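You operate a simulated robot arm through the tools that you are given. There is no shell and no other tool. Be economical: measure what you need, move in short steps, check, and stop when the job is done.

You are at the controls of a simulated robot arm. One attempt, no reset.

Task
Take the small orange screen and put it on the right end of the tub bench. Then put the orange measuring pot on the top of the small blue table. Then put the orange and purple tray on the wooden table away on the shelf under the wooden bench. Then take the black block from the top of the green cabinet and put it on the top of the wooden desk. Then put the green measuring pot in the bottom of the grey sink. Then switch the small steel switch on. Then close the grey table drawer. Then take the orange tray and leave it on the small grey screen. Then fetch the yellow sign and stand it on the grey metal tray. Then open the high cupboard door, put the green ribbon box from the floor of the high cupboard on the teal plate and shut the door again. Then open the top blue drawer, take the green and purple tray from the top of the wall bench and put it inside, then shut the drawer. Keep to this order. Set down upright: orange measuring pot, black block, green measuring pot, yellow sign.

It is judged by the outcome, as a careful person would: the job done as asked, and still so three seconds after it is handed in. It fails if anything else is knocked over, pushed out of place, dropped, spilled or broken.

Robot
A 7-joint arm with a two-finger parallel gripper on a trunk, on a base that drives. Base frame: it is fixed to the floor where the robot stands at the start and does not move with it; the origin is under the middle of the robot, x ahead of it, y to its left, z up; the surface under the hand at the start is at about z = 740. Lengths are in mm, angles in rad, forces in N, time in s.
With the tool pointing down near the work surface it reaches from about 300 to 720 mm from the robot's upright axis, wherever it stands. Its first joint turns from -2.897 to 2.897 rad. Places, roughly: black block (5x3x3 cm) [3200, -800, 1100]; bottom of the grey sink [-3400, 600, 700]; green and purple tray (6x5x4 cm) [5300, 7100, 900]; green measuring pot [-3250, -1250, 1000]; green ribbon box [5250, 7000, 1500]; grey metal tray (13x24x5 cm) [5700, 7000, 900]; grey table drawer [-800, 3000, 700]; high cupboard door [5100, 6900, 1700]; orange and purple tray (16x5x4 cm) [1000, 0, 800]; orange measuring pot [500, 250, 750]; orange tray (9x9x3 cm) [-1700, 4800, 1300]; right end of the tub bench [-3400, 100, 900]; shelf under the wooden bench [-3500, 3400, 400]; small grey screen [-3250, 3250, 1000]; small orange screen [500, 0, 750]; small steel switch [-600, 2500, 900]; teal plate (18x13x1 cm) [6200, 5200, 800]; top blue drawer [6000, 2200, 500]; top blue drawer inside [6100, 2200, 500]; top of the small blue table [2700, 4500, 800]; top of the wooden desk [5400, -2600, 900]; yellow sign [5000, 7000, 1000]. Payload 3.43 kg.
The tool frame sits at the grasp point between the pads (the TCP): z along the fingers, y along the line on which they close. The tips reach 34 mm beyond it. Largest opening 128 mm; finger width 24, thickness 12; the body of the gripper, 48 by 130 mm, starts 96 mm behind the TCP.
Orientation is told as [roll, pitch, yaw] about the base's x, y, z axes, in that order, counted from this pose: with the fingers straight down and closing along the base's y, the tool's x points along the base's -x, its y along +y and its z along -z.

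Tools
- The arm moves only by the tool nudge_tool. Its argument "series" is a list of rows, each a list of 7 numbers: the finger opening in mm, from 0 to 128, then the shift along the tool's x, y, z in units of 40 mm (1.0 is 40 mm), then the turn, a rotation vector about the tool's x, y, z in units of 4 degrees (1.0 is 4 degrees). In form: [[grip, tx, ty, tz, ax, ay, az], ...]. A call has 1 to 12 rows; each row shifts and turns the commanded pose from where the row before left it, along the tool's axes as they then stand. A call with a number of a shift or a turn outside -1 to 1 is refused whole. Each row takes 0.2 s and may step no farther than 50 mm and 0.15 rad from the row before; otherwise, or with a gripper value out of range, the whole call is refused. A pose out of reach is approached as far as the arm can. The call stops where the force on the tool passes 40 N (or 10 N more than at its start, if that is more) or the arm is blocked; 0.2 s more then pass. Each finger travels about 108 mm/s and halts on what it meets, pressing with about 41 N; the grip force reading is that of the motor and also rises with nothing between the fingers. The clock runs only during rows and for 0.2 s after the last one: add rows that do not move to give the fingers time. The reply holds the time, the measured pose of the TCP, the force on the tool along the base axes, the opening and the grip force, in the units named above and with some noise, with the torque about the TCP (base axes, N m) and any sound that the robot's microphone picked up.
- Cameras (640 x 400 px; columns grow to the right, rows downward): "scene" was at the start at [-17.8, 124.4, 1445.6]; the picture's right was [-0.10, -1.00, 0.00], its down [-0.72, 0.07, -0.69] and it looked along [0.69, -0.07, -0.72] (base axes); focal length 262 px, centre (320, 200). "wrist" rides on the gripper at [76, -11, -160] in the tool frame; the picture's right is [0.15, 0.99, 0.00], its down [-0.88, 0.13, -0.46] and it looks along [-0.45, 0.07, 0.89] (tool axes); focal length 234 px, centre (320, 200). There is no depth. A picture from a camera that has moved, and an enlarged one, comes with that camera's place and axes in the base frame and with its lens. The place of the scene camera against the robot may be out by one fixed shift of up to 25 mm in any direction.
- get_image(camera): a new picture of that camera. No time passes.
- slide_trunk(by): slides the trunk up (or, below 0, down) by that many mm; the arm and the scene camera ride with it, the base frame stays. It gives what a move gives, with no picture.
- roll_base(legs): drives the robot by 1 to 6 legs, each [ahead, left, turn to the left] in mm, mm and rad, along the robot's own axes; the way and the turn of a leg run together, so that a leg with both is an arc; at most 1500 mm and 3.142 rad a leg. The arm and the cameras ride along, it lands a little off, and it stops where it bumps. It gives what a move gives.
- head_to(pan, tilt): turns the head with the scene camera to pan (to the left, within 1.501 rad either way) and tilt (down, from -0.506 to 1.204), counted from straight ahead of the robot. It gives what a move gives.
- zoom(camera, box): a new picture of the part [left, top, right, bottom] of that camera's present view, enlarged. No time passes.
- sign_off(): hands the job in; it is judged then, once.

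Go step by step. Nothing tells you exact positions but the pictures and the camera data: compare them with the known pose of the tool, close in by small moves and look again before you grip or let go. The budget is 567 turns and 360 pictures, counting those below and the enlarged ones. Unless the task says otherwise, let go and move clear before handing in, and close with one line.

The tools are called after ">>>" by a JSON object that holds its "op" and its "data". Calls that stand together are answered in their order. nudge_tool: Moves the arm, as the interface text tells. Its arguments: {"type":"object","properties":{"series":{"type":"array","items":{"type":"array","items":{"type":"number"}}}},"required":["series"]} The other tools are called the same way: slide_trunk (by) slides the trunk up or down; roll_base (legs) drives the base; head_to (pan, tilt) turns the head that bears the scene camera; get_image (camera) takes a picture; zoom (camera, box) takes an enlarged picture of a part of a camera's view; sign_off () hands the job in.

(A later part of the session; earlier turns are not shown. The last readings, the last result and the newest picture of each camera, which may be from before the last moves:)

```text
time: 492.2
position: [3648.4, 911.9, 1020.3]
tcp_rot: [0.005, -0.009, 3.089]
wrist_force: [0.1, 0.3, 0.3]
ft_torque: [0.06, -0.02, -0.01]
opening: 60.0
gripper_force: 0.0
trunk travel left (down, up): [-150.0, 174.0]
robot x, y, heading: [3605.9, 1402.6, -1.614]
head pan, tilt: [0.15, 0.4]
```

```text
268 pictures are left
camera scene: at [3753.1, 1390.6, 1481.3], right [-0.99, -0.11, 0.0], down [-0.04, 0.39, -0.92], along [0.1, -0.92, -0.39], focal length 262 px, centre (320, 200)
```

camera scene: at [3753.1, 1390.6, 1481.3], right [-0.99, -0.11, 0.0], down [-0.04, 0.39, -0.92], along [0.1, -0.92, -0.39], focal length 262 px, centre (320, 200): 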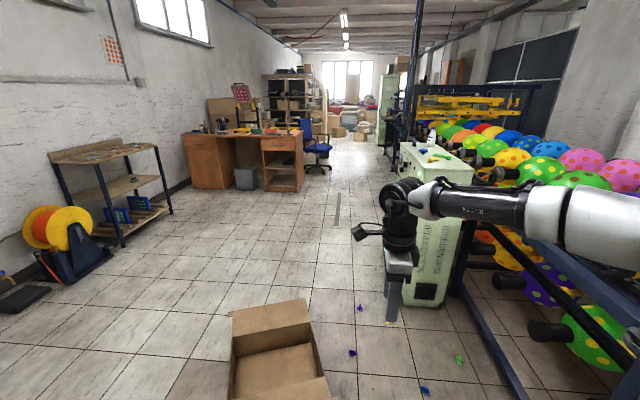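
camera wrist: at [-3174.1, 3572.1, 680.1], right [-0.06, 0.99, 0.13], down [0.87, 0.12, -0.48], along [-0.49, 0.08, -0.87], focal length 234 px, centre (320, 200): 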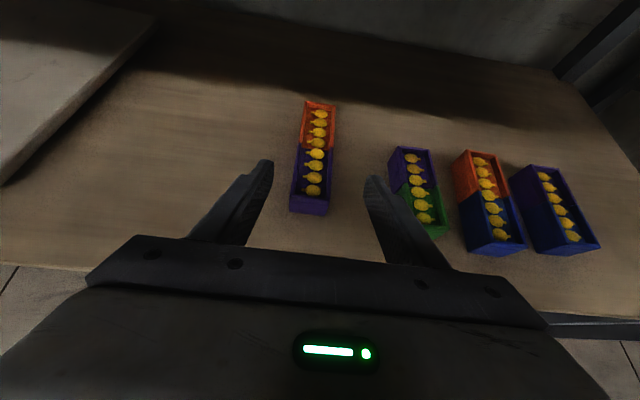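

Floor has a cardboard box (x 3850–4460, y 0–600) and scattered balloons, so I'll pass east of the box and approach the green cabinet from the east.

>>> {"op": "roll_base", "data": {"legs": [[0, 1350, 0.04], [1100, 0, 0], [1000, 0, 0], [0, 0, -1.571], [600, 0, 0]]}}

>>> {"op": "head_to", "data": {"pan": 0.1, "tilt": 0.4}}

>>> {"op": "get_image", "data": {"camera": "scene"}}

>>> {"op": "head_to", "data": {"pan": 1.3, "tilt": 0.4}}

>>> {"op": "get_image", "data": {"camera": "scene"}}

```text
time: 522.2
position: [3816.1, -784.0, 1021.1]
tcp_rot: [0.004, -0.01, 1.543]
wrist_force: [-0.7, 0.2, -0.3]
ft_torque: [0.0, 0.04, 0.0]
opening: 59.9
gripper_force: 0.1
trunk travel left (down, up): [-150.0, 174.0]
robot x, y, heading: [4305.5, -733.3, 3.125]
head pan, tilt: [0.15, 0.4]
```

```text
time: 522.9
position: [3815.5, -786.2, 1020.7]
tcp_rot: [0.004, -0.008, 1.541]
wrist_force: [-0.1, 0.0, -0.4]
ft_torque: [0.02, 0.02, 0.03]
opening: 59.9
gripper_force: 0.1
trunk travel left (down, up): [-150.0, 174.0]
robot x, y, heading: [4305.4, -731.4, 3.121]
head pan, tilt: [0.099, 0.4]
```

```text
267 pictures are left
camera scene: at [4296.1, -889.1, 1481.3], right [-0.08, 1.0, 0.0], down [0.39, 0.03, -0.92], along [-0.92, -0.07, -0.39], focal length 262 px, centre (320, 200)
```

scene: 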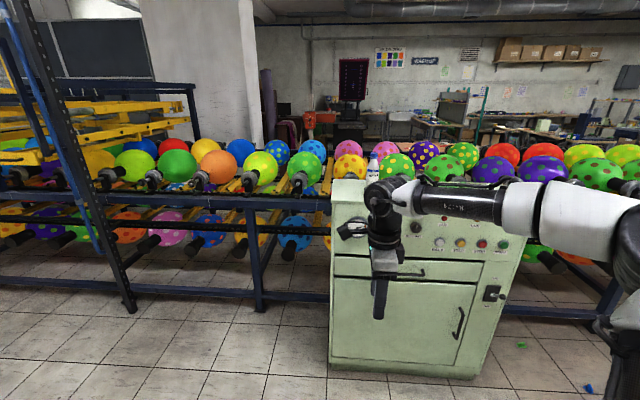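

```text
time: 524.3
position: [3814.3, -785.4, 1020.2]
tcp_rot: [0.004, -0.009, 1.542]
wrist_force: [0.8, 0.2, 0.1]
ft_torque: [-0.02, -0.03, -0.01]
opening: 60.3
gripper_force: 0.1
trunk travel left (down, up): [-150.0, 174.0]
robot x, y, heading: [4308.7, -733.3, 3.128]
head pan, tilt: [1.3, 0.4]
```

```text
266 pictures are left
camera scene: at [4361.9, -970.4, 1481.3], right [-0.96, 0.29, 0.0], down [0.11, 0.37, -0.92], along [-0.26, -0.88, -0.39], focal length 262 px, centre (320, 200)
```

scene: 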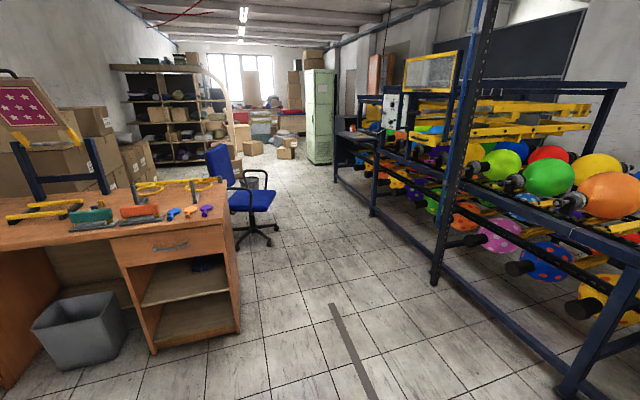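

The green control cabinet's front is x≈3250, y -890…-100, top ≈1000. Raising the trunk and moving up to see its top.

>>> {"op": "slide_trunk", "data": {"by": 170}}

>>> {"op": "roll_base", "data": {"legs": [[380, 0, 0.02]]}}

>>> {"op": "head_to", "data": {"pan": 0.0, "tilt": 0.6}}

>>> {"op": "get_image", "data": {"camera": "scene"}}

>>> {"op": "get_image", "data": {"camera": "wrist"}}

```text
time: 526.2
position: [3815.7, -784.1, 1189.9]
tcp_rot: [0.003, -0.009, 1.54]
wrist_force: [-0.6, 0.1, 0.5]
ft_torque: [0.0, 0.02, 0.01]
opening: 59.7
gripper_force: 0.0
trunk travel left (down, up): [-320.0, 4.0]
robot x, y, heading: [4308.9, -728.6, 3.127]
head pan, tilt: [1.3, 0.4]
```

```text
time: 528.6
position: [3441.7, -792.3, 1191.5]
tcp_rot: [0.003, -0.011, 1.562]
wrist_force: [-1.0, 1.3, -0.4]
ft_torque: [0.0, 0.0, 0.03]
opening: 59.9
gripper_force: 0.0
trunk travel left (down, up): [-320.0, 4.0]
robot x, y, heading: [3934.4, -727.7, -3.145]
head pan, tilt: [1.3, 0.4]
```

```text
time: 530.0
position: [3442.0, -792.2, 1190.9]
tcp_rot: [0.004, -0.009, 1.563]
wrist_force: [-0.5, 0.2, -0.1]
ft_torque: [-0.01, 0.02, 0.02]
opening: 59.9
gripper_force: 0.0
trunk travel left (down, up): [-320.0, 4.0]
robot x, y, heading: [3938.6, -725.4, -3.139]
head pan, tilt: [0.0, 0.6]
```

```text
265 pictures are left
camera scene: at [3928.2, -876.8, 1633.1], right [0.0, 1.0, 0.0], down [0.56, 0.0, -0.83], along [-0.83, 0.0, -0.56], focal length 262 px, centre (320, 200)
```

scene: 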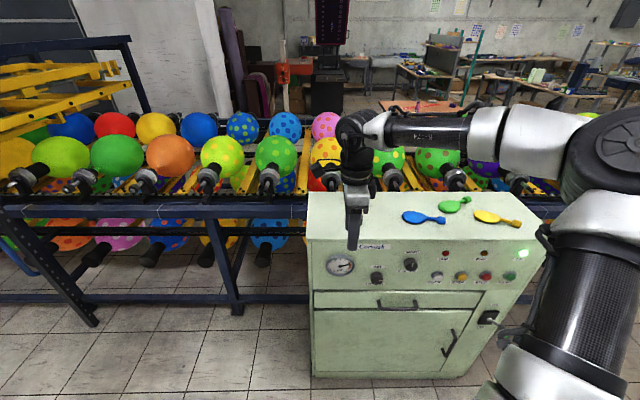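

```text
264 pictures are left
camera wrist: at [3454.7, -870.4, 1348.4], right [-0.99, -0.14, 0.0], down [-0.12, 0.88, 0.47], along [-0.07, 0.46, -0.89], focal length 234 px, centre (320, 200)
```

wrist: 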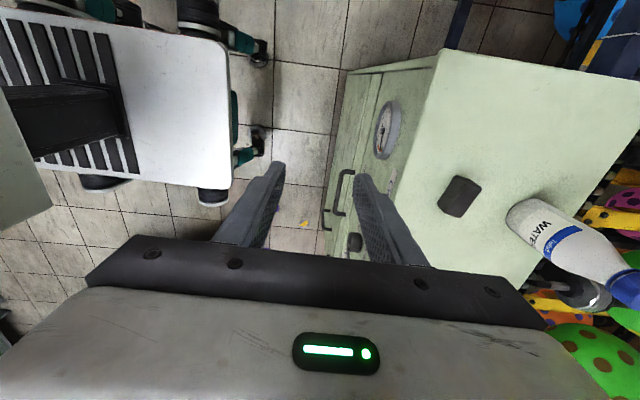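

The black block sits on the cabinet top near [3193, -726], beside a water bottle. Zooming for its orientation.

>>> {"op": "zoom", "data": {"camera": "wrist", "box": [400, 140, 560, 260]}}

>>> {"op": "zoom", "data": {"camera": "scene", "box": [300, 140, 460, 260]}}

```text
3.33 times, centred on (480, 200) of wrist
camera zoom: at [3454.7, -870.4, 1348.4], right [-0.99, -0.14, 0.0], down [-0.12, 0.88, 0.47], along [-0.07, 0.46, -0.89], focal length 781 px, centre (-213, 200)
```

zoom: 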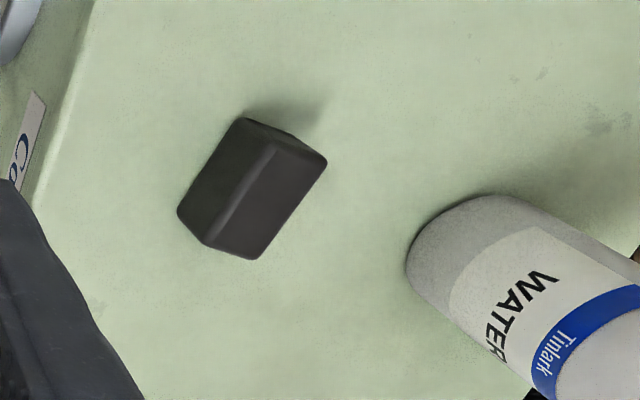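

```text
3.33 times, centred on (380, 200) of scene
camera zoom: at [3928.2, -876.8, 1633.1], right [0.0, 1.0, 0.0], down [0.56, 0.0, -0.83], along [-0.83, 0.0, -0.56], focal length 873 px, centre (120, 200)
```

zoom: 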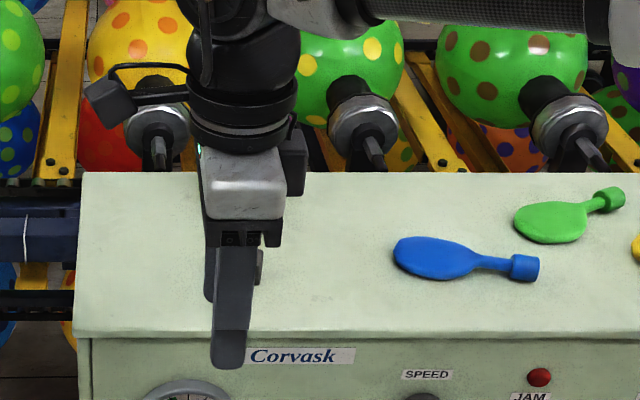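

Block centre ≈[3200, -727], long axis about 12° off y, bottle 85 mm further. Driving 200 mm closer and aligning the hand.

>>> {"op": "roll_base", "data": {"legs": [[200, 0, 0]]}}

>>> {"op": "nudge_tool", "data": {"series": [[70, -0.8, 0.5, 0, 0, 0, 0], [70, -0.8, 0.5, 0, 0, 0, 0], [70, 0, 0, 0, 0, 0, 1], [70, 0, 0, 0, 0, 0, 1], [70, 0, 0, 0, 0.1, -0.1, 0.9], [70, 0, 0, 0, 0, 0, 0]]}}

>>> {"op": "zoom", "data": {"camera": "wrist", "box": [220, 80, 420, 240]}}

```text
time: 531.6
position: [3243.4, -791.4, 1190.3]
tcp_rot: [0.003, -0.011, 1.562]
wrist_force: [-0.9, -0.3, 0.2]
ft_torque: [-0.01, -0.01, -0.01]
opening: 60.1
gripper_force: 0.1
trunk travel left (down, up): [-320.0, 4.0]
robot x, y, heading: [3737.2, -730.3, -3.14]
head pan, tilt: [0.0, 0.6]
```

```text
time: 533.0
position: [3204.2, -728.4, 1190.8]
tcp_rot: [-0.002, -0.018, 1.359]
wrist_force: [-0.7, 0.2, 0.9]
ft_torque: [0.01, 0.0, -0.01]
opening: 70.0
gripper_force: 0.0
trunk travel left (down, up): [-320.0, 4.0]
robot x, y, heading: [3738.8, -727.0, -3.144]
head pan, tilt: [0.0, 0.6]
```

```text
2.50 times, centred on (320, 160) of wrist
camera zoom: at [3200.4, -807.8, 1348.6], right [-1.0, 0.07, 0.0], down [0.06, 0.88, 0.47], along [0.03, 0.47, -0.88], focal length 585 px, centre (320, 300)
```

zoom: 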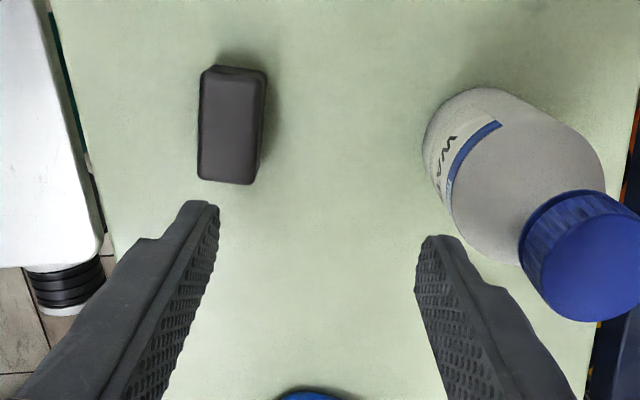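

Refined by triangulation: block at [3244, -753], top z≈1071. Centring and descending part-way.

>>> {"op": "nudge_tool", "data": {"series": [[70, 0.2, -0.55, 0, -0.26, 0, 0], [70, 0.2, -0.55, 0, 0, 0, 0], [70, 0, 0, 0.8, 0, 0, 0], [70, 0, 0, 0.6, 0, 0, 0], [70, 0, 0, 0, 0, 0, 0]]}}

>>> {"op": "get_image", "data": {"camera": "wrist"}}

```text
time: 534.2
position: [3242.7, -750.6, 1134.4]
tcp_rot: [0.017, -0.016, 1.36]
wrist_force: [0.7, 0.7, -0.4]
ft_torque: [0.0, 0.02, 0.0]
opening: 70.3
gripper_force: 0.0
trunk travel left (down, up): [-320.0, 4.0]
robot x, y, heading: [3736.9, -725.4, -3.14]
head pan, tilt: [0.0, 0.6]
```

```text
260 pictures are left
camera wrist: at [3241.9, -830.0, 1292.0], right [-1.0, 0.06, 0.01], down [0.06, 0.88, 0.47], along [0.02, 0.47, -0.88], focal length 234 px, centre (320, 200)
```

wrist: 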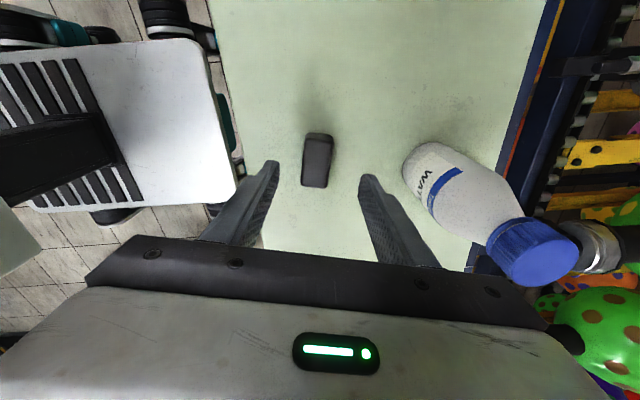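

>>> {"op": "nudge_tool", "data": {"series": [[70, 0.2, -0.1, 0, 0.24, 0.23, 0], [70, 0, 0, 0.6, 0, 0, 0], [70, 0, 0, 0.5, 0, 0, 0], [70, 0, 0, 0.15, 0, 0, 0], [70, 0, 0, 0, 0, 0, 0]]}}

>>> {"op": "get_image", "data": {"camera": "wrist"}}

>>> {"op": "zoom", "data": {"camera": "scene", "box": [260, 140, 420, 260]}}

```text
time: 535.4
position: [3244.5, -760.0, 1083.4]
tcp_rot: [0.003, 0.001, 1.359]
wrist_force: [0.6, 1.7, 3.0]
ft_torque: [-0.06, -0.08, 0.08]
opening: 70.1
gripper_force: 0.1
trunk travel left (down, up): [-320.0, 4.0]
robot x, y, heading: [3738.4, -727.9, -3.141]
head pan, tilt: [0.0, 0.6]
```

```text
259 pictures are left
camera wrist: at [3240.9, -836.8, 1242.8], right [-1.0, 0.06, 0.0], down [0.06, 0.89, 0.46], along [0.03, 0.46, -0.89], focal length 234 px, centre (320, 200)
```

wrist: 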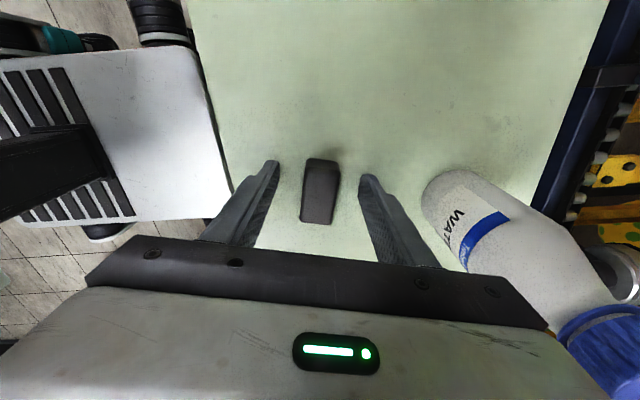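

```text
3.33 times, centred on (340, 200) of scene
camera zoom: at [3730.6, -877.0, 1633.1], right [0.0, 1.0, 0.0], down [0.56, 0.0, -0.83], along [-0.83, 0.0, -0.56], focal length 873 px, centre (253, 200)
```

zoom: 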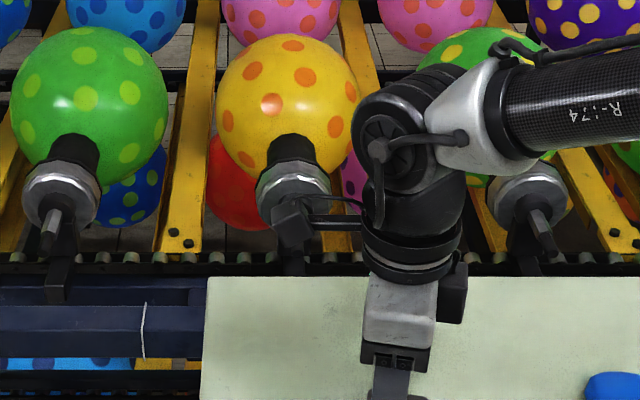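

Fingers straddle the block. Lifting 2 mm and closing.

>>> {"op": "nudge_tool", "data": {"series": [[50, 0, 0, -0.05, 0, 0, 0], [30, 0, 0, 0, 0, 0, 0], [0, 0, 0, 0, 0, 0, 0], [0, 0, 0, 0, 0, 0, 0], [0, 0, 0, 0, 0, 0, 0]]}}

>>> {"op": "get_image", "data": {"camera": "wrist"}}

```text
time: 536.6
position: [3245.8, -760.5, 1086.5]
tcp_rot: [0.001, 0.002, 1.359]
wrist_force: [0.2, 0.7, 0.1]
ft_torque: [-0.01, 0.03, -0.01]
opening: 26.7
gripper_force: 40.7
trunk travel left (down, up): [-320.0, 4.0]
robot x, y, heading: [3736.0, -729.6, -3.138]
head pan, tilt: [0.0, 0.6]
```

```text
257 pictures are left
camera wrist: at [3241.6, -837.4, 1244.7], right [-1.0, 0.06, 0.0], down [0.06, 0.89, 0.46], along [0.03, 0.46, -0.89], focal length 234 px, centre (320, 200)
```

wrist: 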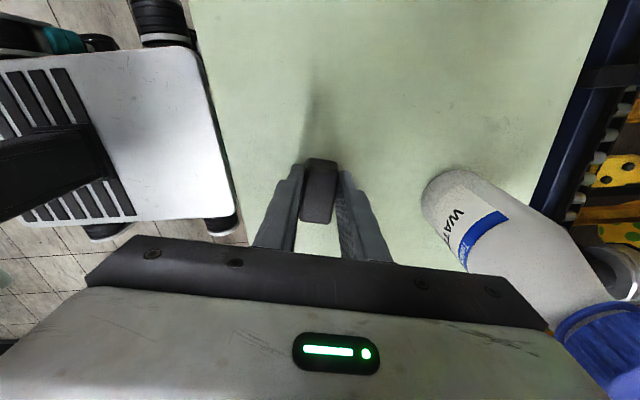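

Gripped at 27 mm. Lifting straight up and backing away.

>>> {"op": "nudge_tool", "data": {"series": [[0, 0, 0, -0.4, 0, 0, 0], [0, 0, 0, -0.8, 0, 0, 0], [0, 0, 0, -0.8, 0, 0, 0], [0, 0, 0, -0.6, 0, 0, 0], [0, 0, 0, 0, 0, 0, 0]]}}

>>> {"op": "roll_base", "data": {"legs": [[-600, 0, 0], [0, 0, 1.2]]}}

>>> {"op": "head_to", "data": {"pan": 0.6, "tilt": 0.45}}

>>> {"op": "get_image", "data": {"camera": "scene"}}

>>> {"op": "get_image", "data": {"camera": "wrist"}}

```text
time: 537.8
position: [3246.7, -760.0, 1190.5]
tcp_rot: [0.0, 0.0, 1.36]
wrist_force: [-1.2, 0.1, -0.8]
ft_torque: [0.03, 0.0, 0.04]
opening: 26.6
gripper_force: 40.9
trunk travel left (down, up): [-320.0, 4.0]
robot x, y, heading: [3737.9, -731.5, -3.141]
head pan, tilt: [0.0, 0.6]
```

```text
time: 544.3
position: [4185.2, -1194.3, 1189.9]
tcp_rot: [0.0, 0.0, 2.561]
wrist_force: [-0.6, 0.2, 0.4]
ft_torque: [0.0, 0.0, -0.01]
opening: 26.7
gripper_force: 40.9
trunk travel left (down, up): [-320.0, 4.0]
robot x, y, heading: [4332.3, -727.1, -1.935]
head pan, tilt: [0.0, 0.6]
```

```text
time: 545.3
position: [4186.0, -1194.0, 1190.1]
tcp_rot: [-0.001, 0.002, 2.563]
wrist_force: [-0.5, 0.7, 0.3]
ft_torque: [0.01, 0.0, 0.01]
opening: 26.9
gripper_force: 40.9
trunk travel left (down, up): [-320.0, 4.0]
robot x, y, heading: [4334.8, -727.3, -1.937]
head pan, tilt: [0.6, 0.45]
```

```text
256 pictures are left
camera scene: at [4509.9, -790.7, 1646.6], right [-0.97, -0.23, 0.0], down [-0.1, 0.42, -0.9], along [0.21, -0.88, -0.44], focal length 262 px, centre (320, 200)
```

scene: 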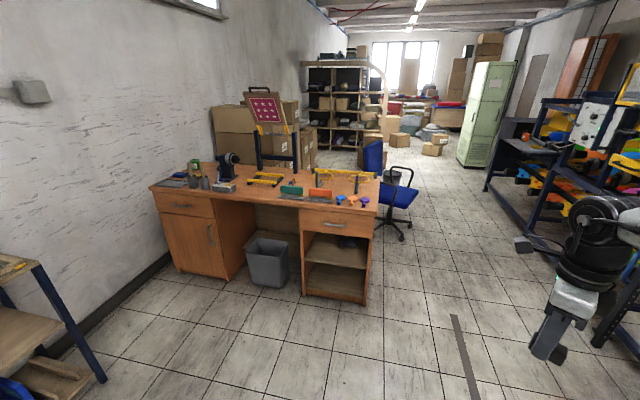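

```text
255 pictures are left
camera wrist: at [4256.8, -1227.1, 1349.0], right [-0.42, -0.91, 0.0], down [-0.81, 0.37, 0.46], along [-0.41, 0.19, -0.89], focal length 234 px, centre (320, 200)
```

wrist: 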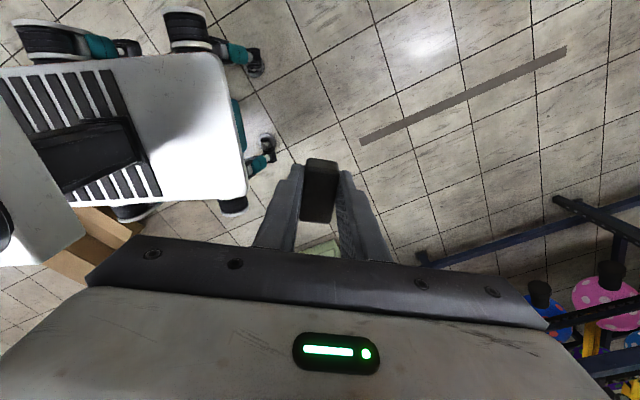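

The wooden desk: front edge y≈-2385, x 4530–6270, with tools and some free space. Driving up to it.

>>> {"op": "roll_base", "data": {"legs": [[0, 0, 0.366], [500, 450, 0], [450, 480, 0]]}}

>>> {"op": "head_to", "data": {"pan": 0.1, "tilt": 0.7}}

>>> {"op": "get_image", "data": {"camera": "scene"}}

```text
time: 556.0
position: [5284.4, -2160.8, 1190.4]
tcp_rot: [-0.001, -0.001, 2.926]
wrist_force: [0.5, 0.0, -0.8]
ft_torque: [-0.01, 0.0, 0.0]
opening: 26.7
gripper_force: 41.5
trunk travel left (down, up): [-320.0, 4.0]
robot x, y, heading: [5255.5, -1674.1, -1.57]
head pan, tilt: [0.6, 0.45]
```

```text
time: 556.9
position: [5282.8, -2160.6, 1189.6]
tcp_rot: [0.0, 0.0, 2.925]
wrist_force: [0.6, 0.1, -0.6]
ft_torque: [-0.02, 0.02, 0.02]
opening: 26.7
gripper_force: 41.0
trunk travel left (down, up): [-320.0, 4.0]
robot x, y, heading: [5257.8, -1670.6, -1.576]
head pan, tilt: [0.099, 0.7]
```

```text
254 pictures are left
camera scene: at [5396.2, -1675.0, 1624.5], right [-1.0, -0.1, 0.0], down [-0.06, 0.64, -0.77], along [0.07, -0.76, -0.64], focal length 262 px, centre (320, 200)
```

scene: 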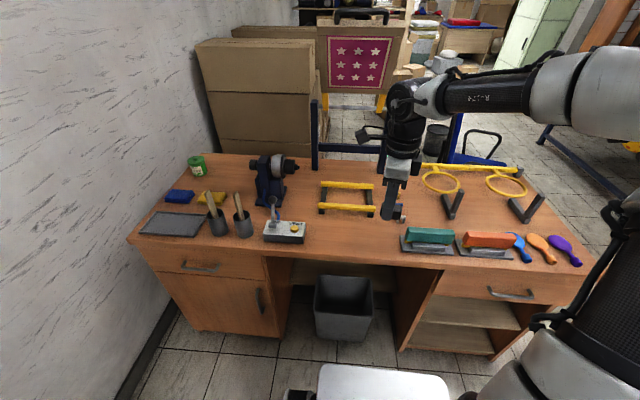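

Free spot on the desk at about [5365, -2370] (desk top ≈880). Moving over it and lowering.

>>> {"op": "roll_base", "data": {"legs": [[100, 0, 0]]}}

>>> {"op": "nudge_tool", "data": {"series": [[0, 0.67, 0.52, 0, 0, 0, 0], [0, 0.67, 0.52, 0, 0, 0, 0], [0, 0.67, 0.52, 0, 0, 0, 0], [0, 0.67, 0.52, 0, 0, 0, 0], [0, 0, 0, 0, 0, 0, 0]]}}

>>> {"op": "slide_trunk", "data": {"by": -170}}

>>> {"op": "get_image", "data": {"camera": "wrist"}}

>>> {"op": "get_image", "data": {"camera": "scene"}}

```text
time: 558.0
position: [5282.7, -2260.1, 1189.7]
tcp_rot: [0.001, 0.001, 2.926]
wrist_force: [0.1, 0.2, -0.2]
ft_torque: [0.01, -0.01, 0.0]
opening: 26.7
gripper_force: 40.8
trunk travel left (down, up): [-320.0, 4.0]
robot x, y, heading: [5251.7, -1770.8, -1.577]
head pan, tilt: [0.099, 0.7]
```

```text
time: 559.2
position: [5368.5, -2363.1, 1188.2]
tcp_rot: [-0.001, -0.003, 2.923]
wrist_force: [-0.8, -0.3, -0.5]
ft_torque: [0.0, -0.01, 0.0]
opening: 26.7
gripper_force: 41.1
trunk travel left (down, up): [-320.0, 4.0]
robot x, y, heading: [5256.3, -1768.2, -1.571]
head pan, tilt: [0.099, 0.7]
```

```text
time: 561.2
position: [5369.8, -2362.4, 1019.5]
tcp_rot: [0.0, 0.0, 2.925]
wrist_force: [-0.2, -1.0, 0.3]
ft_torque: [-0.01, 0.0, 0.03]
opening: 26.5
gripper_force: 41.2
trunk travel left (down, up): [-150.0, 174.0]
robot x, y, heading: [5254.2, -1770.8, -1.575]
head pan, tilt: [0.099, 0.7]
```

```text
253 pictures are left
camera wrist: at [5447.7, -2368.7, 1178.3], right [-0.07, -1.0, 0.0], down [-0.89, 0.06, 0.46], along [-0.46, 0.03, -0.89], focal length 234 px, centre (320, 200)
```

wrist: 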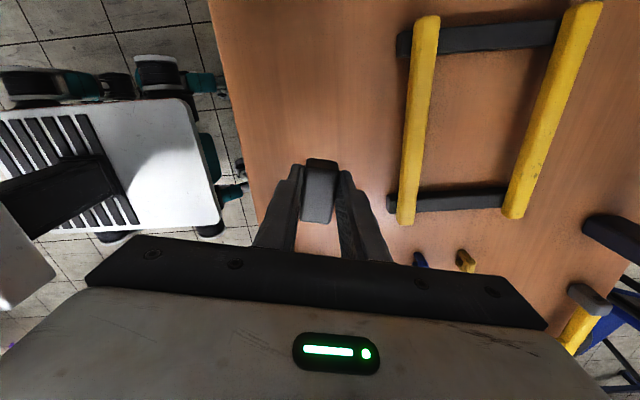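

```text
252 pictures are left
camera scene: at [5395.8, -1772.9, 1454.5], right [-1.0, -0.1, 0.0], down [-0.06, 0.64, -0.76], along [0.07, -0.76, -0.64], focal length 262 px, centre (320, 200)
```

scene: 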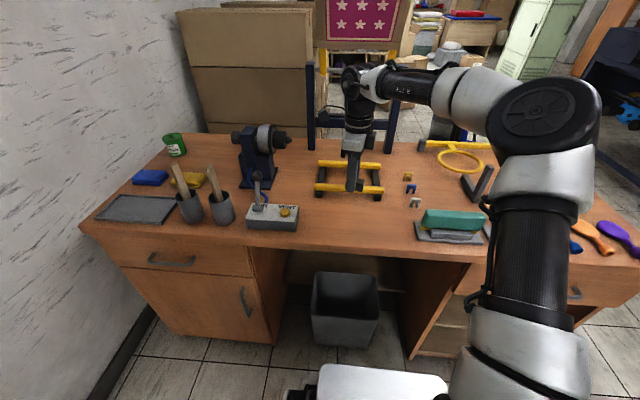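

Spot is clear with the yellow frame 70 mm away from the fingers. Lowering to contact.

>>> {"op": "nudge_tool", "data": {"series": [[0, 0, 0, 0.8, 0, 0, 0], [0, 0, 0, 0.8, 0, 0, 0], [0, 0, 0, 0.4, 0, 0, 0], [0, 0, 0, 0.15, 0, 0, 0], [0, 0, 0, 0.1, 0, 0, 0], [0, 0, 0, 0.1, 0, 0, 0], [0, 0, 0, 0.1, 0, 0, 0], [0, 0, 0, 0.1, 0, 0, 0], [0, 0, 0, 0, 0, 0, 0]]}}

```text
time: 563.2
position: [5369.3, -2363.9, 917.4]
tcp_rot: [-0.001, 0.0, 2.925]
wrist_force: [-0.5, 0.0, -1.6]
ft_torque: [0.02, 0.02, 0.02]
opening: 26.6
gripper_force: 41.1
trunk travel left (down, up): [-150.0, 174.0]
robot x, y, heading: [5255.3, -1771.7, -1.576]
head pan, tilt: [0.099, 0.7]
```

>>> {"op": "nudge_tool", "data": {"series": [[0, 0, 0, 0.1, 0, 0, 0], [0, 0, 0, 0.1, 0, 0, 0], [0, 0, 0, 0.1, 0, 0, 0], [0, 0, 0, 0.1, 0, 0, 0], [0, 0, 0, 0.1, 0, 0, 0], [0, 0, 0, 0.1, 0, 0, 0], [0, 0, 0, 0.1, 0, 0, 0], [0, 0, 0, 0.1, 0, 0, 0]]}}

>>> {"op": "get_image", "data": {"camera": "wrist"}}

```text
time: 564.9
position: [5369.4, -2364.9, 894.1]
tcp_rot: [0.01, 0.004, 2.925]
wrist_force: [-0.7, 3.1, 17.8]
ft_torque: [0.36, 0.0, 0.01]
opening: 26.9
gripper_force: 40.8
trunk travel left (down, up): [-150.0, 174.0]
robot x, y, heading: [5253.2, -1769.1, -1.571]
head pan, tilt: [0.099, 0.7]
stopped in row 8: the force on the tool passed its limit at 44 N (the readings are from after the stop); the commanded pose is now the measured one
```

```text
251 pictures are left
camera wrist: at [5448.2, -2368.6, 1053.2], right [-0.07, -1.0, 0.01], down [-0.89, 0.07, 0.45], along [-0.45, 0.02, -0.89], focal length 234 px, centre (320, 200)
```

wrist: 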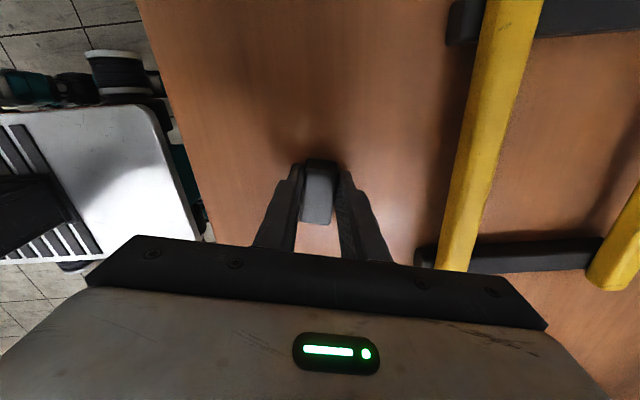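

>>> {"op": "nudge_tool", "data": {"series": [[35, 0, 0, 0, 0, 0, 0], [55, 0, 0, 0, 0, 0, 0], [55, 0, 0, 0, 0, 0, 0], [55, 0, 0, -0.4, 0, 0, 0], [55, 0, 0, -0.9, 0, 0, 0], [55, 0, 0, -0.9, 0, 0, 0], [55, 0, 0, -0.9, 0, 0, 0], [55, 0, 0, 0, 0, 0, 0]]}}

>>> {"op": "get_image", "data": {"camera": "wrist"}}

```text
time: 566.7
position: [5367.3, -2364.3, 1015.8]
tcp_rot: [0.005, 0.001, 2.926]
wrist_force: [0.6, -0.6, -0.4]
ft_torque: [-0.02, 0.01, 0.0]
opening: 55.0
gripper_force: 0.0
trunk travel left (down, up): [-150.0, 174.0]
robot x, y, heading: [5256.8, -1771.3, -1.576]
head pan, tilt: [0.099, 0.7]
```

```text
250 pictures are left
camera wrist: at [5445.1, -2368.4, 1174.4], right [-0.07, -1.0, 0.01], down [-0.89, 0.07, 0.45], along [-0.45, 0.03, -0.89], focal length 234 px, centre (320, 200)
```

wrist: 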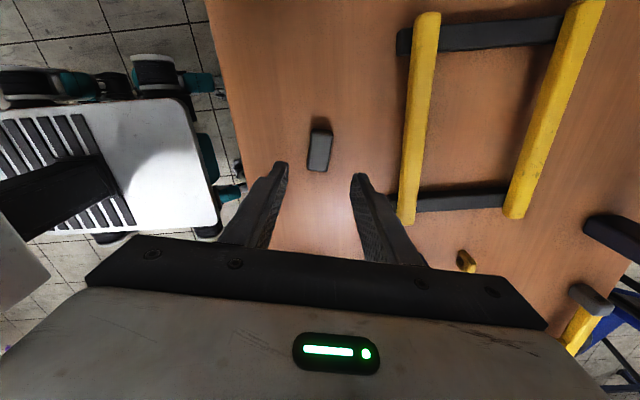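

Block placed. Next the green measuring pot in the far west: retracting and driving back north along the east aisle.

>>> {"op": "nudge_tool", "data": {"series": [[55, 0, -0.9, 0, 0, 0, 0], [55, 0, -0.9, 0, 0, 0, 0], [55, 0, -0.9, 0, 0, 0, 0], [55, 0, 0, 0, 0, 0, 0]]}}

>>> {"op": "roll_base", "data": {"legs": [[-700, 0, 0], [0, 0, 3.14], [1400, 100, 0], [1400, 300, 0], [1400, 300, 0], [1400, 300, 0]]}}

```text
time: 567.7
position: [5390.4, -2259.4, 1013.4]
tcp_rot: [0.006, 0.002, 2.925]
wrist_force: [-0.4, 0.1, -0.2]
ft_torque: [-0.04, -0.02, -0.01]
opening: 54.9
gripper_force: 0.0
trunk travel left (down, up): [-150.0, 174.0]
robot x, y, heading: [5255.1, -1773.3, -1.573]
head pan, tilt: [0.099, 0.7]
```

```text
time: 606.2
position: [3745.5, 4983.5, 1013.6]
tcp_rot: [0.005, 0.002, -0.137]
wrist_force: [-0.4, -0.2, 0.3]
ft_torque: [-0.03, -0.02, -0.02]
opening: 55.1
gripper_force: 0.0
trunk travel left (down, up): [-150.0, 174.0]
robot x, y, heading: [3920.4, 4508.2, 1.648]
head pan, tilt: [0.099, 0.7]
```

>>> {"op": "roll_base", "data": {"legs": [[1080, 0, 0], [0, 0, 1.494], [1120, 0, 0], [1120, 0, 0], [1120, 0, 0], [0, 0, 1.571]]}}

```text
time: 635.4
position: [573.3, 5145.3, 1012.8]
tcp_rot: [0.005, 0.0, 2.885]
wrist_force: [0.4, 0.0, 0.5]
ft_torque: [0.03, -0.03, -0.01]
opening: 54.9
gripper_force: 0.1
trunk travel left (down, up): [-150.0, 174.0]
robot x, y, heading: [455.4, 5638.6, -1.611]
head pan, tilt: [0.099, 0.7]
```

>>> {"op": "roll_base", "data": {"legs": [[0, 0, 0.04], [1000, 0, 0], [1000, 0, 0], [0, 0, -1.571], [1450, 0, 0], [1450, 0, 0]]}}

```text
time: 663.5
position: [-2919.6, 3385.6, 1013.7]
tcp_rot: [0.006, 0.001, 1.384]
wrist_force: [0.6, -0.1, 0.5]
ft_torque: [0.01, -0.01, 0.05]
opening: 55.2
gripper_force: 0.1
trunk travel left (down, up): [-150.0, 174.0]
robot x, y, heading: [-2435.3, 3535.1, -3.119]
head pan, tilt: [0.099, 0.7]
```

>>> {"op": "roll_base", "data": {"legs": [[0, 0, 1.548], [1000, -220, 0], [1100, 0, 0], [1100, 0, 0]]}}

>>> {"op": "head_to", "data": {"pan": 0.2, "tilt": 0.45}}

>>> {"op": "get_image", "data": {"camera": "scene"}}

>>> {"op": "head_to", "data": {"pan": -1.0, "tilt": 0.5}}

>>> {"op": "get_image", "data": {"camera": "scene"}}

```text
time: 683.1
position: [-2510.2, -160.3, 1014.0]
tcp_rot: [0.004, 0.0, 2.942]
wrist_force: [-0.5, -1.1, -0.2]
ft_torque: [-0.03, 0.0, 0.04]
opening: 55.2
gripper_force: 0.0
trunk travel left (down, up): [-150.0, 174.0]
robot x, y, heading: [-2657.5, 327.7, -1.557]
head pan, tilt: [0.099, 0.7]
```

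```text
time: 683.9
position: [-2511.2, -160.1, 1014.2]
tcp_rot: [0.005, 0.002, 2.941]
wrist_force: [-0.5, 0.3, 0.4]
ft_torque: [-0.03, 0.02, -0.01]
opening: 54.9
gripper_force: 0.0
trunk travel left (down, up): [-150.0, 174.0]
robot x, y, heading: [-2655.6, 326.9, -1.557]
head pan, tilt: [0.201, 0.45]
```

```text
249 pictures are left
camera scene: at [-2506.0, 320.2, 1476.6], right [-0.98, -0.21, 0.0], down [-0.09, 0.43, -0.9], along [0.19, -0.88, -0.44], focal length 262 px, centre (320, 200)
```

scene: 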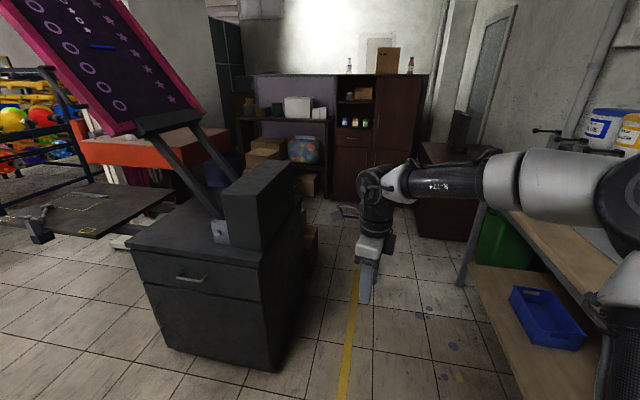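

```text
time: 685.3
position: [-2512.1, -162.2, 1014.5]
tcp_rot: [0.005, 0.003, 2.942]
wrist_force: [-0.4, 0.0, -0.6]
ft_torque: [-0.03, 0.01, -0.01]
opening: 55.3
gripper_force: 0.1
trunk travel left (down, up): [-150.0, 174.0]
robot x, y, heading: [-2655.4, 323.7, -1.558]
head pan, tilt: [-1.0, 0.499]
```

```text
248 pictures are left
camera scene: at [-2601.4, 359.8, 1472.2], right [-0.55, 0.83, 0.0], down [0.4, 0.26, -0.88], along [-0.73, -0.48, -0.48], focal length 262 px, centre (320, 200)
```

scene: 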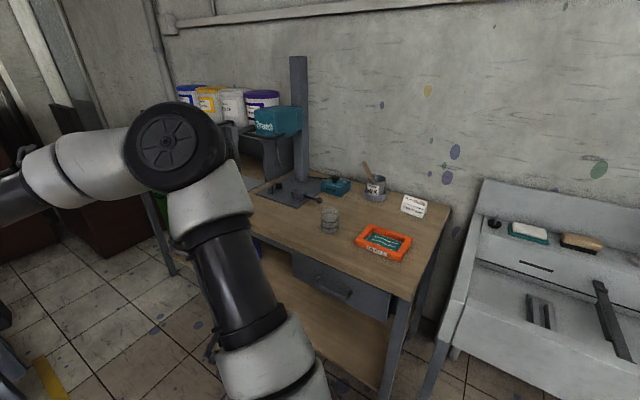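

Clear lane past the press. Driving south to the left end of the tub bench and turning to face it.

>>> {"op": "roll_base", "data": {"legs": [[740, 30, -0.013], [740, 0, 0], [0, 0, -1.571]]}}

>>> {"op": "head_to", "data": {"pan": 0.0, "tilt": 0.6}}

>>> {"op": "get_image", "data": {"camera": "scene"}}

>>> {"op": "get_image", "data": {"camera": "wrist"}}

```text
time: 696.8
position: [-3116.3, -1286.0, 1014.5]
tcp_rot: [0.005, 0.001, 1.358]
wrist_force: [-0.7, 0.5, -0.2]
ft_torque: [0.02, -0.02, 0.05]
opening: 55.1
gripper_force: 0.1
trunk travel left (down, up): [-150.0, 174.0]
robot x, y, heading: [-2629.1, -1149.5, -3.142]
head pan, tilt: [-1.0, 0.499]
```

```text
time: 698.0
position: [-3116.6, -1286.2, 1014.0]
tcp_rot: [0.006, 0.001, 1.36]
wrist_force: [0.1, 0.4, 0.4]
ft_torque: [0.03, 0.0, -0.01]
opening: 55.1
gripper_force: 0.1
trunk travel left (down, up): [-150.0, 174.0]
robot x, y, heading: [-2628.2, -1148.0, -3.137]
head pan, tilt: [0.0, 0.6]
```

```text
247 pictures are left
camera scene: at [-2633.6, -1294.3, 1463.1], right [0.0, 1.0, 0.0], down [0.56, 0.0, -0.83], along [-0.83, 0.0, -0.56], focal length 262 px, centre (320, 200)
```

scene: 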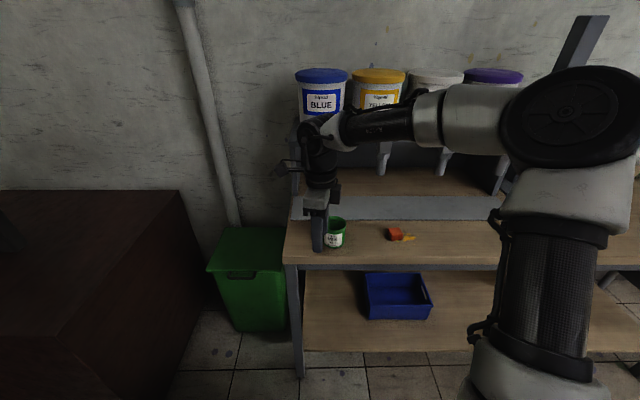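

```text
246 pictures are left
camera wrist: at [-3118.6, -1362.8, 1172.9], right [-1.0, 0.06, 0.01], down [0.06, 0.89, 0.45], along [0.02, 0.45, -0.89], focal length 234 px, centre (320, 200)
```

wrist: 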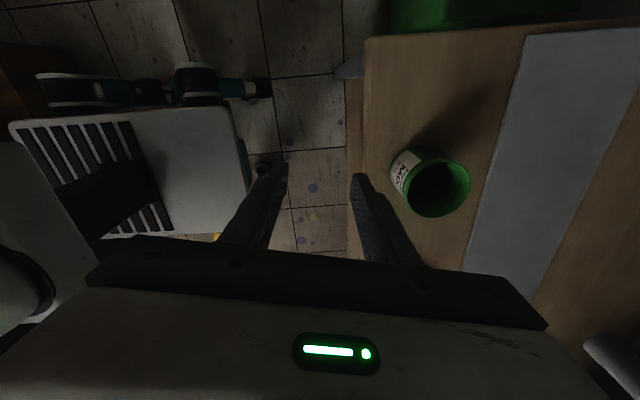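

Green pot: centre ≈[-3233, -1259], ~64 mm wide, rim z≈965. Moving above it with fingers open wide.

>>> {"op": "nudge_tool", "data": {"series": [[80, 0, 0, -0.8, 0, 0, 0], [100, 0, 0, -0.6, 0, 0, 0], [115, 0, 0.75, 0, 0, 0, 0], [115, 0, 0.75, 0, 0, 0, 0], [115, 0, 0.75, 0, 0, 0, 0], [115, 0, 0.75, 0, 0, 0, 0], [115, 0, 0, 0, 0, 0, 0]]}}

>>> {"op": "get_image", "data": {"camera": "wrist"}}

```text
time: 699.6
position: [-3233.6, -1260.9, 1070.7]
tcp_rot: [0.006, 0.001, 1.36]
wrist_force: [-0.1, 0.4, -0.9]
ft_torque: [0.01, -0.04, 0.01]
opening: 114.8
gripper_force: 0.0
trunk travel left (down, up): [-150.0, 174.0]
robot x, y, heading: [-2625.2, -1143.7, -3.143]
head pan, tilt: [0.0, 0.6]
```

```text
245 pictures are left
camera wrist: at [-3235.9, -1337.4, 1230.4], right [-1.0, 0.06, 0.01], down [0.06, 0.89, 0.45], along [0.02, 0.45, -0.89], focal length 234 px, centre (320, 200)
```

wrist: 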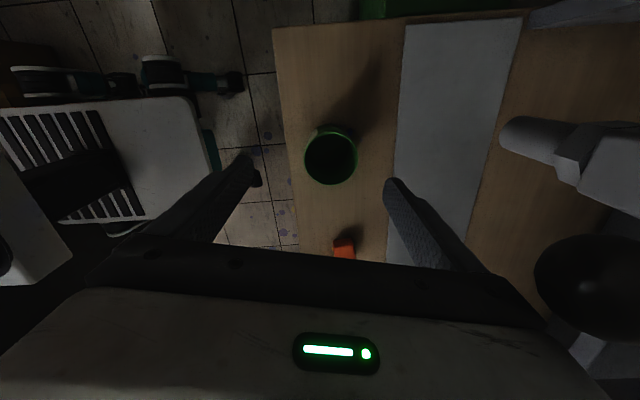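

Refined: rim centre [-3247, -1249], z≈932. Centring, descending and gripping.

>>> {"op": "nudge_tool", "data": {"series": [[115, -0.2, 0.39, 0, 0, 0, 0], [115, 0, 0, 0.9, 0, 0, 0], [115, 0, 0, 0.9, 0, 0, 0], [115, 0, 0, 0.9, 0, 0, 0], [115, 0, 0, 0.9, 0, 0, 0], [115, 0, 0, 0.2, 0, 0, 0], [115, 0, 0, 0, 0, 0, 0]]}}

>>> {"op": "get_image", "data": {"camera": "wrist"}}

```text
time: 701.2
position: [-3247.4, -1251.1, 919.2]
tcp_rot: [0.004, 0.001, 1.359]
wrist_force: [-0.4, -0.2, -0.1]
ft_torque: [-0.03, 0.01, 0.0]
opening: 114.8
gripper_force: 0.1
trunk travel left (down, up): [-150.0, 174.0]
robot x, y, heading: [-2628.3, -1145.9, -3.144]
head pan, tilt: [0.0, 0.6]
```

```text
244 pictures are left
camera wrist: at [-3251.2, -1327.7, 1077.3], right [-1.0, 0.06, 0.01], down [0.06, 0.89, 0.45], along [0.02, 0.45, -0.89], focal length 234 px, centre (320, 200)
```

wrist: 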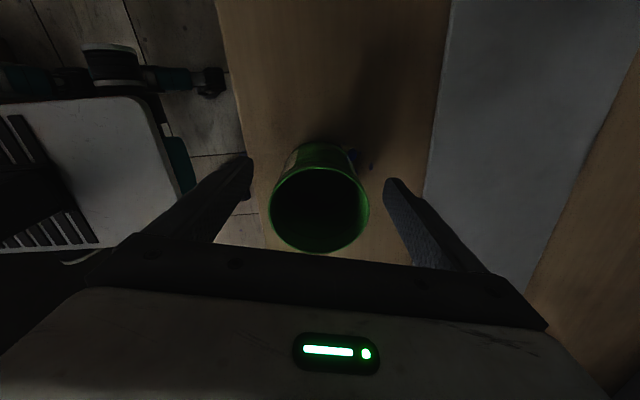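

>>> {"op": "nudge_tool", "data": {"series": [[95, 0, 0, 0, 0, 0, 0], [75, 0, 0, 0, 0, 0, 0], [50, 0, 0, 0, 0, 0, 0], [20, 0, 0, 0, 0, 0, 0], [0, 0, 0, 0, 0, 0, 0], [0, 0, 0, -0.2, 0, 0, 0], [0, 0, 0, -0.5, 0, 0, 0], [0, 0, 0, -0.8, 0, 0, 0], [0, 0, 0, -0.8, 0, 0, 0], [0, 0, 0, -0.8, 0, 0, 0], [0, 0, 0, 0, 0, 0, 0]]}}

>>> {"op": "get_image", "data": {"camera": "wrist"}}

```text
time: 703.6
position: [-3248.2, -1249.4, 1044.3]
tcp_rot: [0.003, 0.002, 1.36]
wrist_force: [0.9, -0.1, -1.4]
ft_torque: [0.0, 0.0, -0.02]
opening: 69.3
gripper_force: 41.2
trunk travel left (down, up): [-150.0, 174.0]
robot x, y, heading: [-2626.0, -1143.1, -3.14]
head pan, tilt: [0.0, 0.6]
```

```text
243 pictures are left
camera wrist: at [-3250.3, -1326.6, 1202.5], right [-1.0, 0.06, 0.01], down [0.06, 0.89, 0.45], along [0.02, 0.45, -0.89], focal length 234 px, centre (320, 200)
```

wrist: 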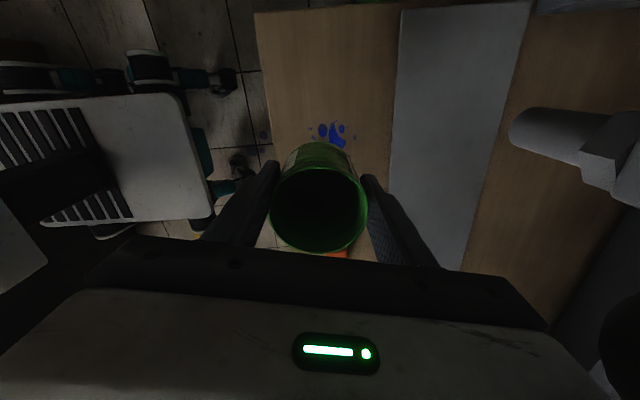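

Pot held. Retracting and sidestepping north to the sink.

>>> {"op": "nudge_tool", "data": {"series": [[0, 0, -0.75, 0, 0, 0, 0], [0, 0, -0.75, 0, 0, 0, 0], [0, 0, -0.75, 0, 0, 0, 0], [0, 0, -0.75, 0, 0, 0, 0], [0, 0, 0, 0, 0, 0, 0]]}}

>>> {"op": "roll_base", "data": {"legs": [[0, -900, 0], [0, -900, 0]]}}

>>> {"op": "head_to", "data": {"pan": 0.0, "tilt": 0.75}}

>>> {"op": "get_image", "data": {"camera": "scene"}}

>>> {"op": "get_image", "data": {"camera": "wrist"}}

```text
time: 704.8
position: [-3128.0, -1274.5, 1041.3]
tcp_rot: [0.007, 0.0, 1.358]
wrist_force: [0.7, -0.3, -0.2]
ft_torque: [0.0, 0.01, 0.01]
opening: 69.4
gripper_force: 41.2
trunk travel left (down, up): [-150.0, 174.0]
robot x, y, heading: [-2624.2, -1147.0, -3.14]
head pan, tilt: [0.0, 0.6]
```

```text
time: 722.3
position: [-3142.0, 504.9, 1042.7]
tcp_rot: [0.007, -0.001, 1.37]
wrist_force: [-0.4, 0.0, -1.1]
ft_torque: [0.01, 0.01, -0.02]
opening: 69.2
gripper_force: 41.0
trunk travel left (down, up): [-150.0, 174.0]
robot x, y, heading: [-2640.0, 638.1, -3.129]
head pan, tilt: [0.0, 0.6]
```

```text
time: 723.0
position: [-3142.7, 504.2, 1042.4]
tcp_rot: [0.003, 0.001, 1.37]
wrist_force: [0.5, 0.2, 0.3]
ft_torque: [0.0, -0.01, -0.02]
opening: 69.3
gripper_force: 41.3
trunk travel left (down, up): [-150.0, 174.0]
robot x, y, heading: [-2646.2, 636.6, -3.129]
head pan, tilt: [0.0, 0.75]
```

```text
242 pictures are left
camera scene: at [-2642.0, 489.2, 1450.2], right [-0.01, 1.0, 0.0], down [0.68, 0.01, -0.73], along [-0.73, -0.01, -0.68], focal length 262 px, centre (320, 200)
```

scene: 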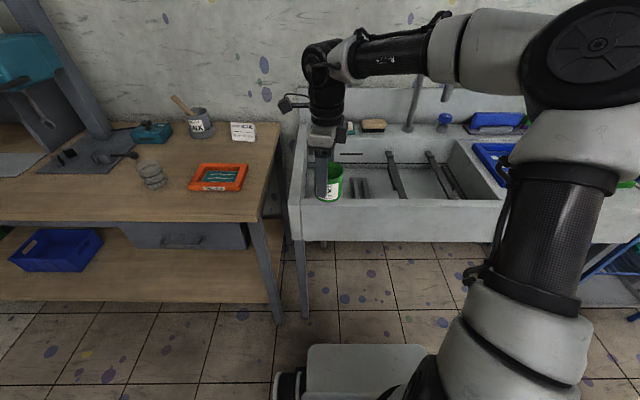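

```text
241 pictures are left
camera wrist: at [-3144.8, 427.5, 1201.3], right [-1.0, 0.05, 0.01], down [0.05, 0.89, 0.45], along [0.02, 0.45, -0.89], focal length 234 px, centre (320, 200)
```

wrist: 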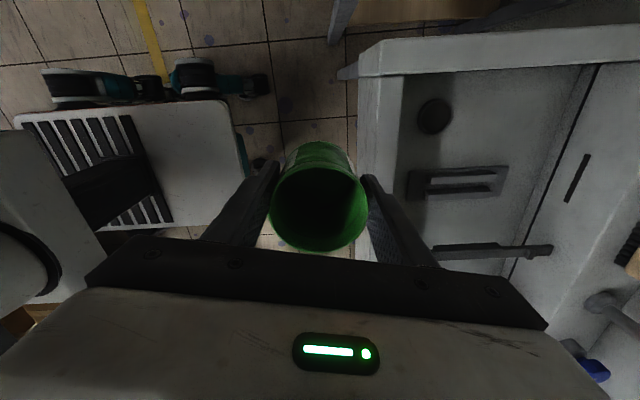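

The sink basin's left part by the drain is free: target ≈[-3435, 500], basin floor ≈770. Driving closer and reaching over.

>>> {"op": "roll_base", "data": {"legs": [[200, 0, -0.012]]}}

>>> {"op": "nudge_tool", "data": {"series": [[0, 0, 0.8, 0, 0, 0, 0], [0, 0, 0.8, 0, 0, 0, 0], [0, 0, 0.8, 0, 0, 0, 0], [0, 0, 0, 0, 0, 0, 0]]}}

>>> {"op": "get_image", "data": {"camera": "wrist"}}

>>> {"op": "get_image", "data": {"camera": "scene"}}

```text
time: 724.6
position: [-3344.9, 510.4, 1043.1]
tcp_rot: [0.006, 0.001, 1.354]
wrist_force: [-0.7, 0.0, -0.7]
ft_torque: [0.02, 0.04, -0.02]
opening: 69.7
gripper_force: 41.5
trunk travel left (down, up): [-150.0, 174.0]
robot x, y, heading: [-2841.6, 635.0, 3.136]
head pan, tilt: [0.0, 0.75]
```

```text
time: 725.6
position: [-3438.2, 532.9, 1043.0]
tcp_rot: [0.005, 0.002, 1.356]
wrist_force: [-0.1, -0.1, -0.4]
ft_torque: [-0.03, -0.02, 0.0]
opening: 69.7
gripper_force: 40.7
trunk travel left (down, up): [-150.0, 174.0]
robot x, y, heading: [-2843.8, 636.2, 3.139]
head pan, tilt: [0.0, 0.75]
```

```text
240 pictures are left
camera wrist: at [-3441.2, 454.4, 1201.3], right [-1.0, 0.07, 0.01], down [0.06, 0.89, 0.45], along [0.03, 0.45, -0.89], focal length 234 px, centre (320, 200)
```

wrist: 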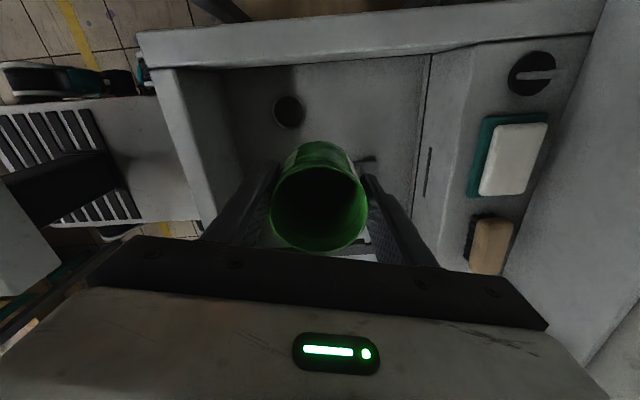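

```text
239 pictures are left
camera scene: at [-2843.4, 488.3, 1450.2], right [0.0, 1.0, 0.0], down [0.68, 0.0, -0.73], along [-0.73, 0.0, -0.68], focal length 262 px, centre (320, 200)
```

scene: 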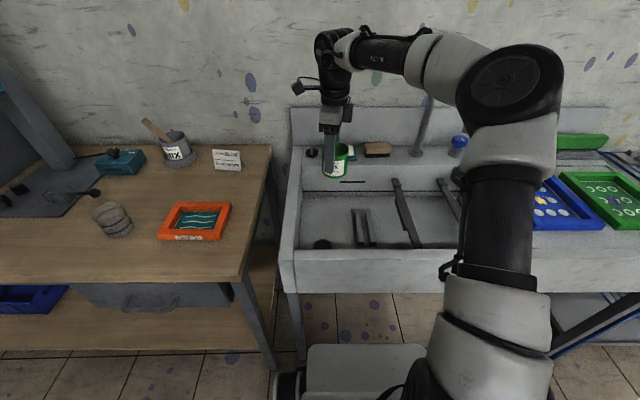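

Drain triangulates to floor z≈707. Pot is over free floor; lowering into the basin.

>>> {"op": "nudge_tool", "data": {"series": [[0, 0, 0, 0.9, 0, 0, 0], [0, 0, 0, 0.9, 0, 0, 0], [0, 0, 0, 0.9, 0, 0, 0], [0, 0, 0, 0.9, 0, 0, 0], [0, 0, 0, 0.9, 0, 0, 0], [0, 0, 0, 0, 0, 0, 0]]}}

>>> {"op": "get_image", "data": {"camera": "wrist"}}

>>> {"op": "zoom", "data": {"camera": "scene", "box": [270, 100, 470, 280]}}

```text
time: 727.0
position: [-3439.0, 531.2, 863.3]
tcp_rot: [0.008, 0.002, 1.355]
wrist_force: [-0.5, 0.3, -0.2]
ft_torque: [0.01, -0.01, 0.01]
opening: 69.3
gripper_force: 40.9
trunk travel left (down, up): [-150.0, 174.0]
robot x, y, heading: [-2835.8, 634.0, 3.141]
head pan, tilt: [0.0, 0.75]
```

```text
238 pictures are left
camera wrist: at [-3441.6, 454.0, 1021.4], right [-1.0, 0.07, 0.01], down [0.06, 0.89, 0.45], along [0.03, 0.45, -0.89], focal length 234 px, centre (320, 200)
```

wrist: 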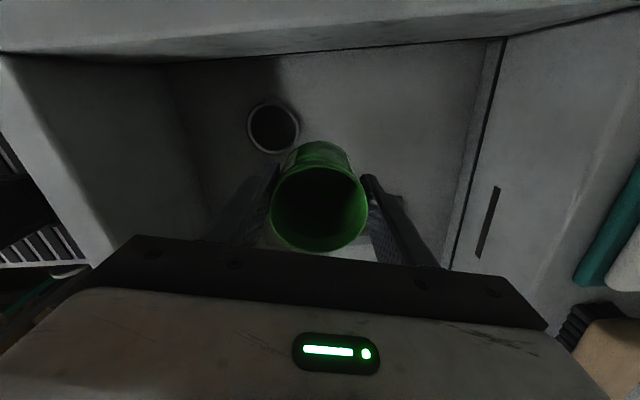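

```text
2.22 times, centred on (370, 190) of scene
camera zoom: at [-2843.3, 488.3, 1450.2], right [0.0, 1.0, 0.0], down [0.68, 0.0, -0.73], along [-0.73, 0.0, -0.68], focal length 582 px, centre (209, 222)
```

zoom: 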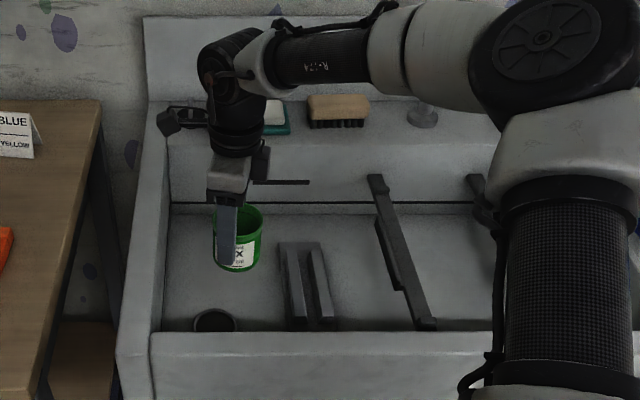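

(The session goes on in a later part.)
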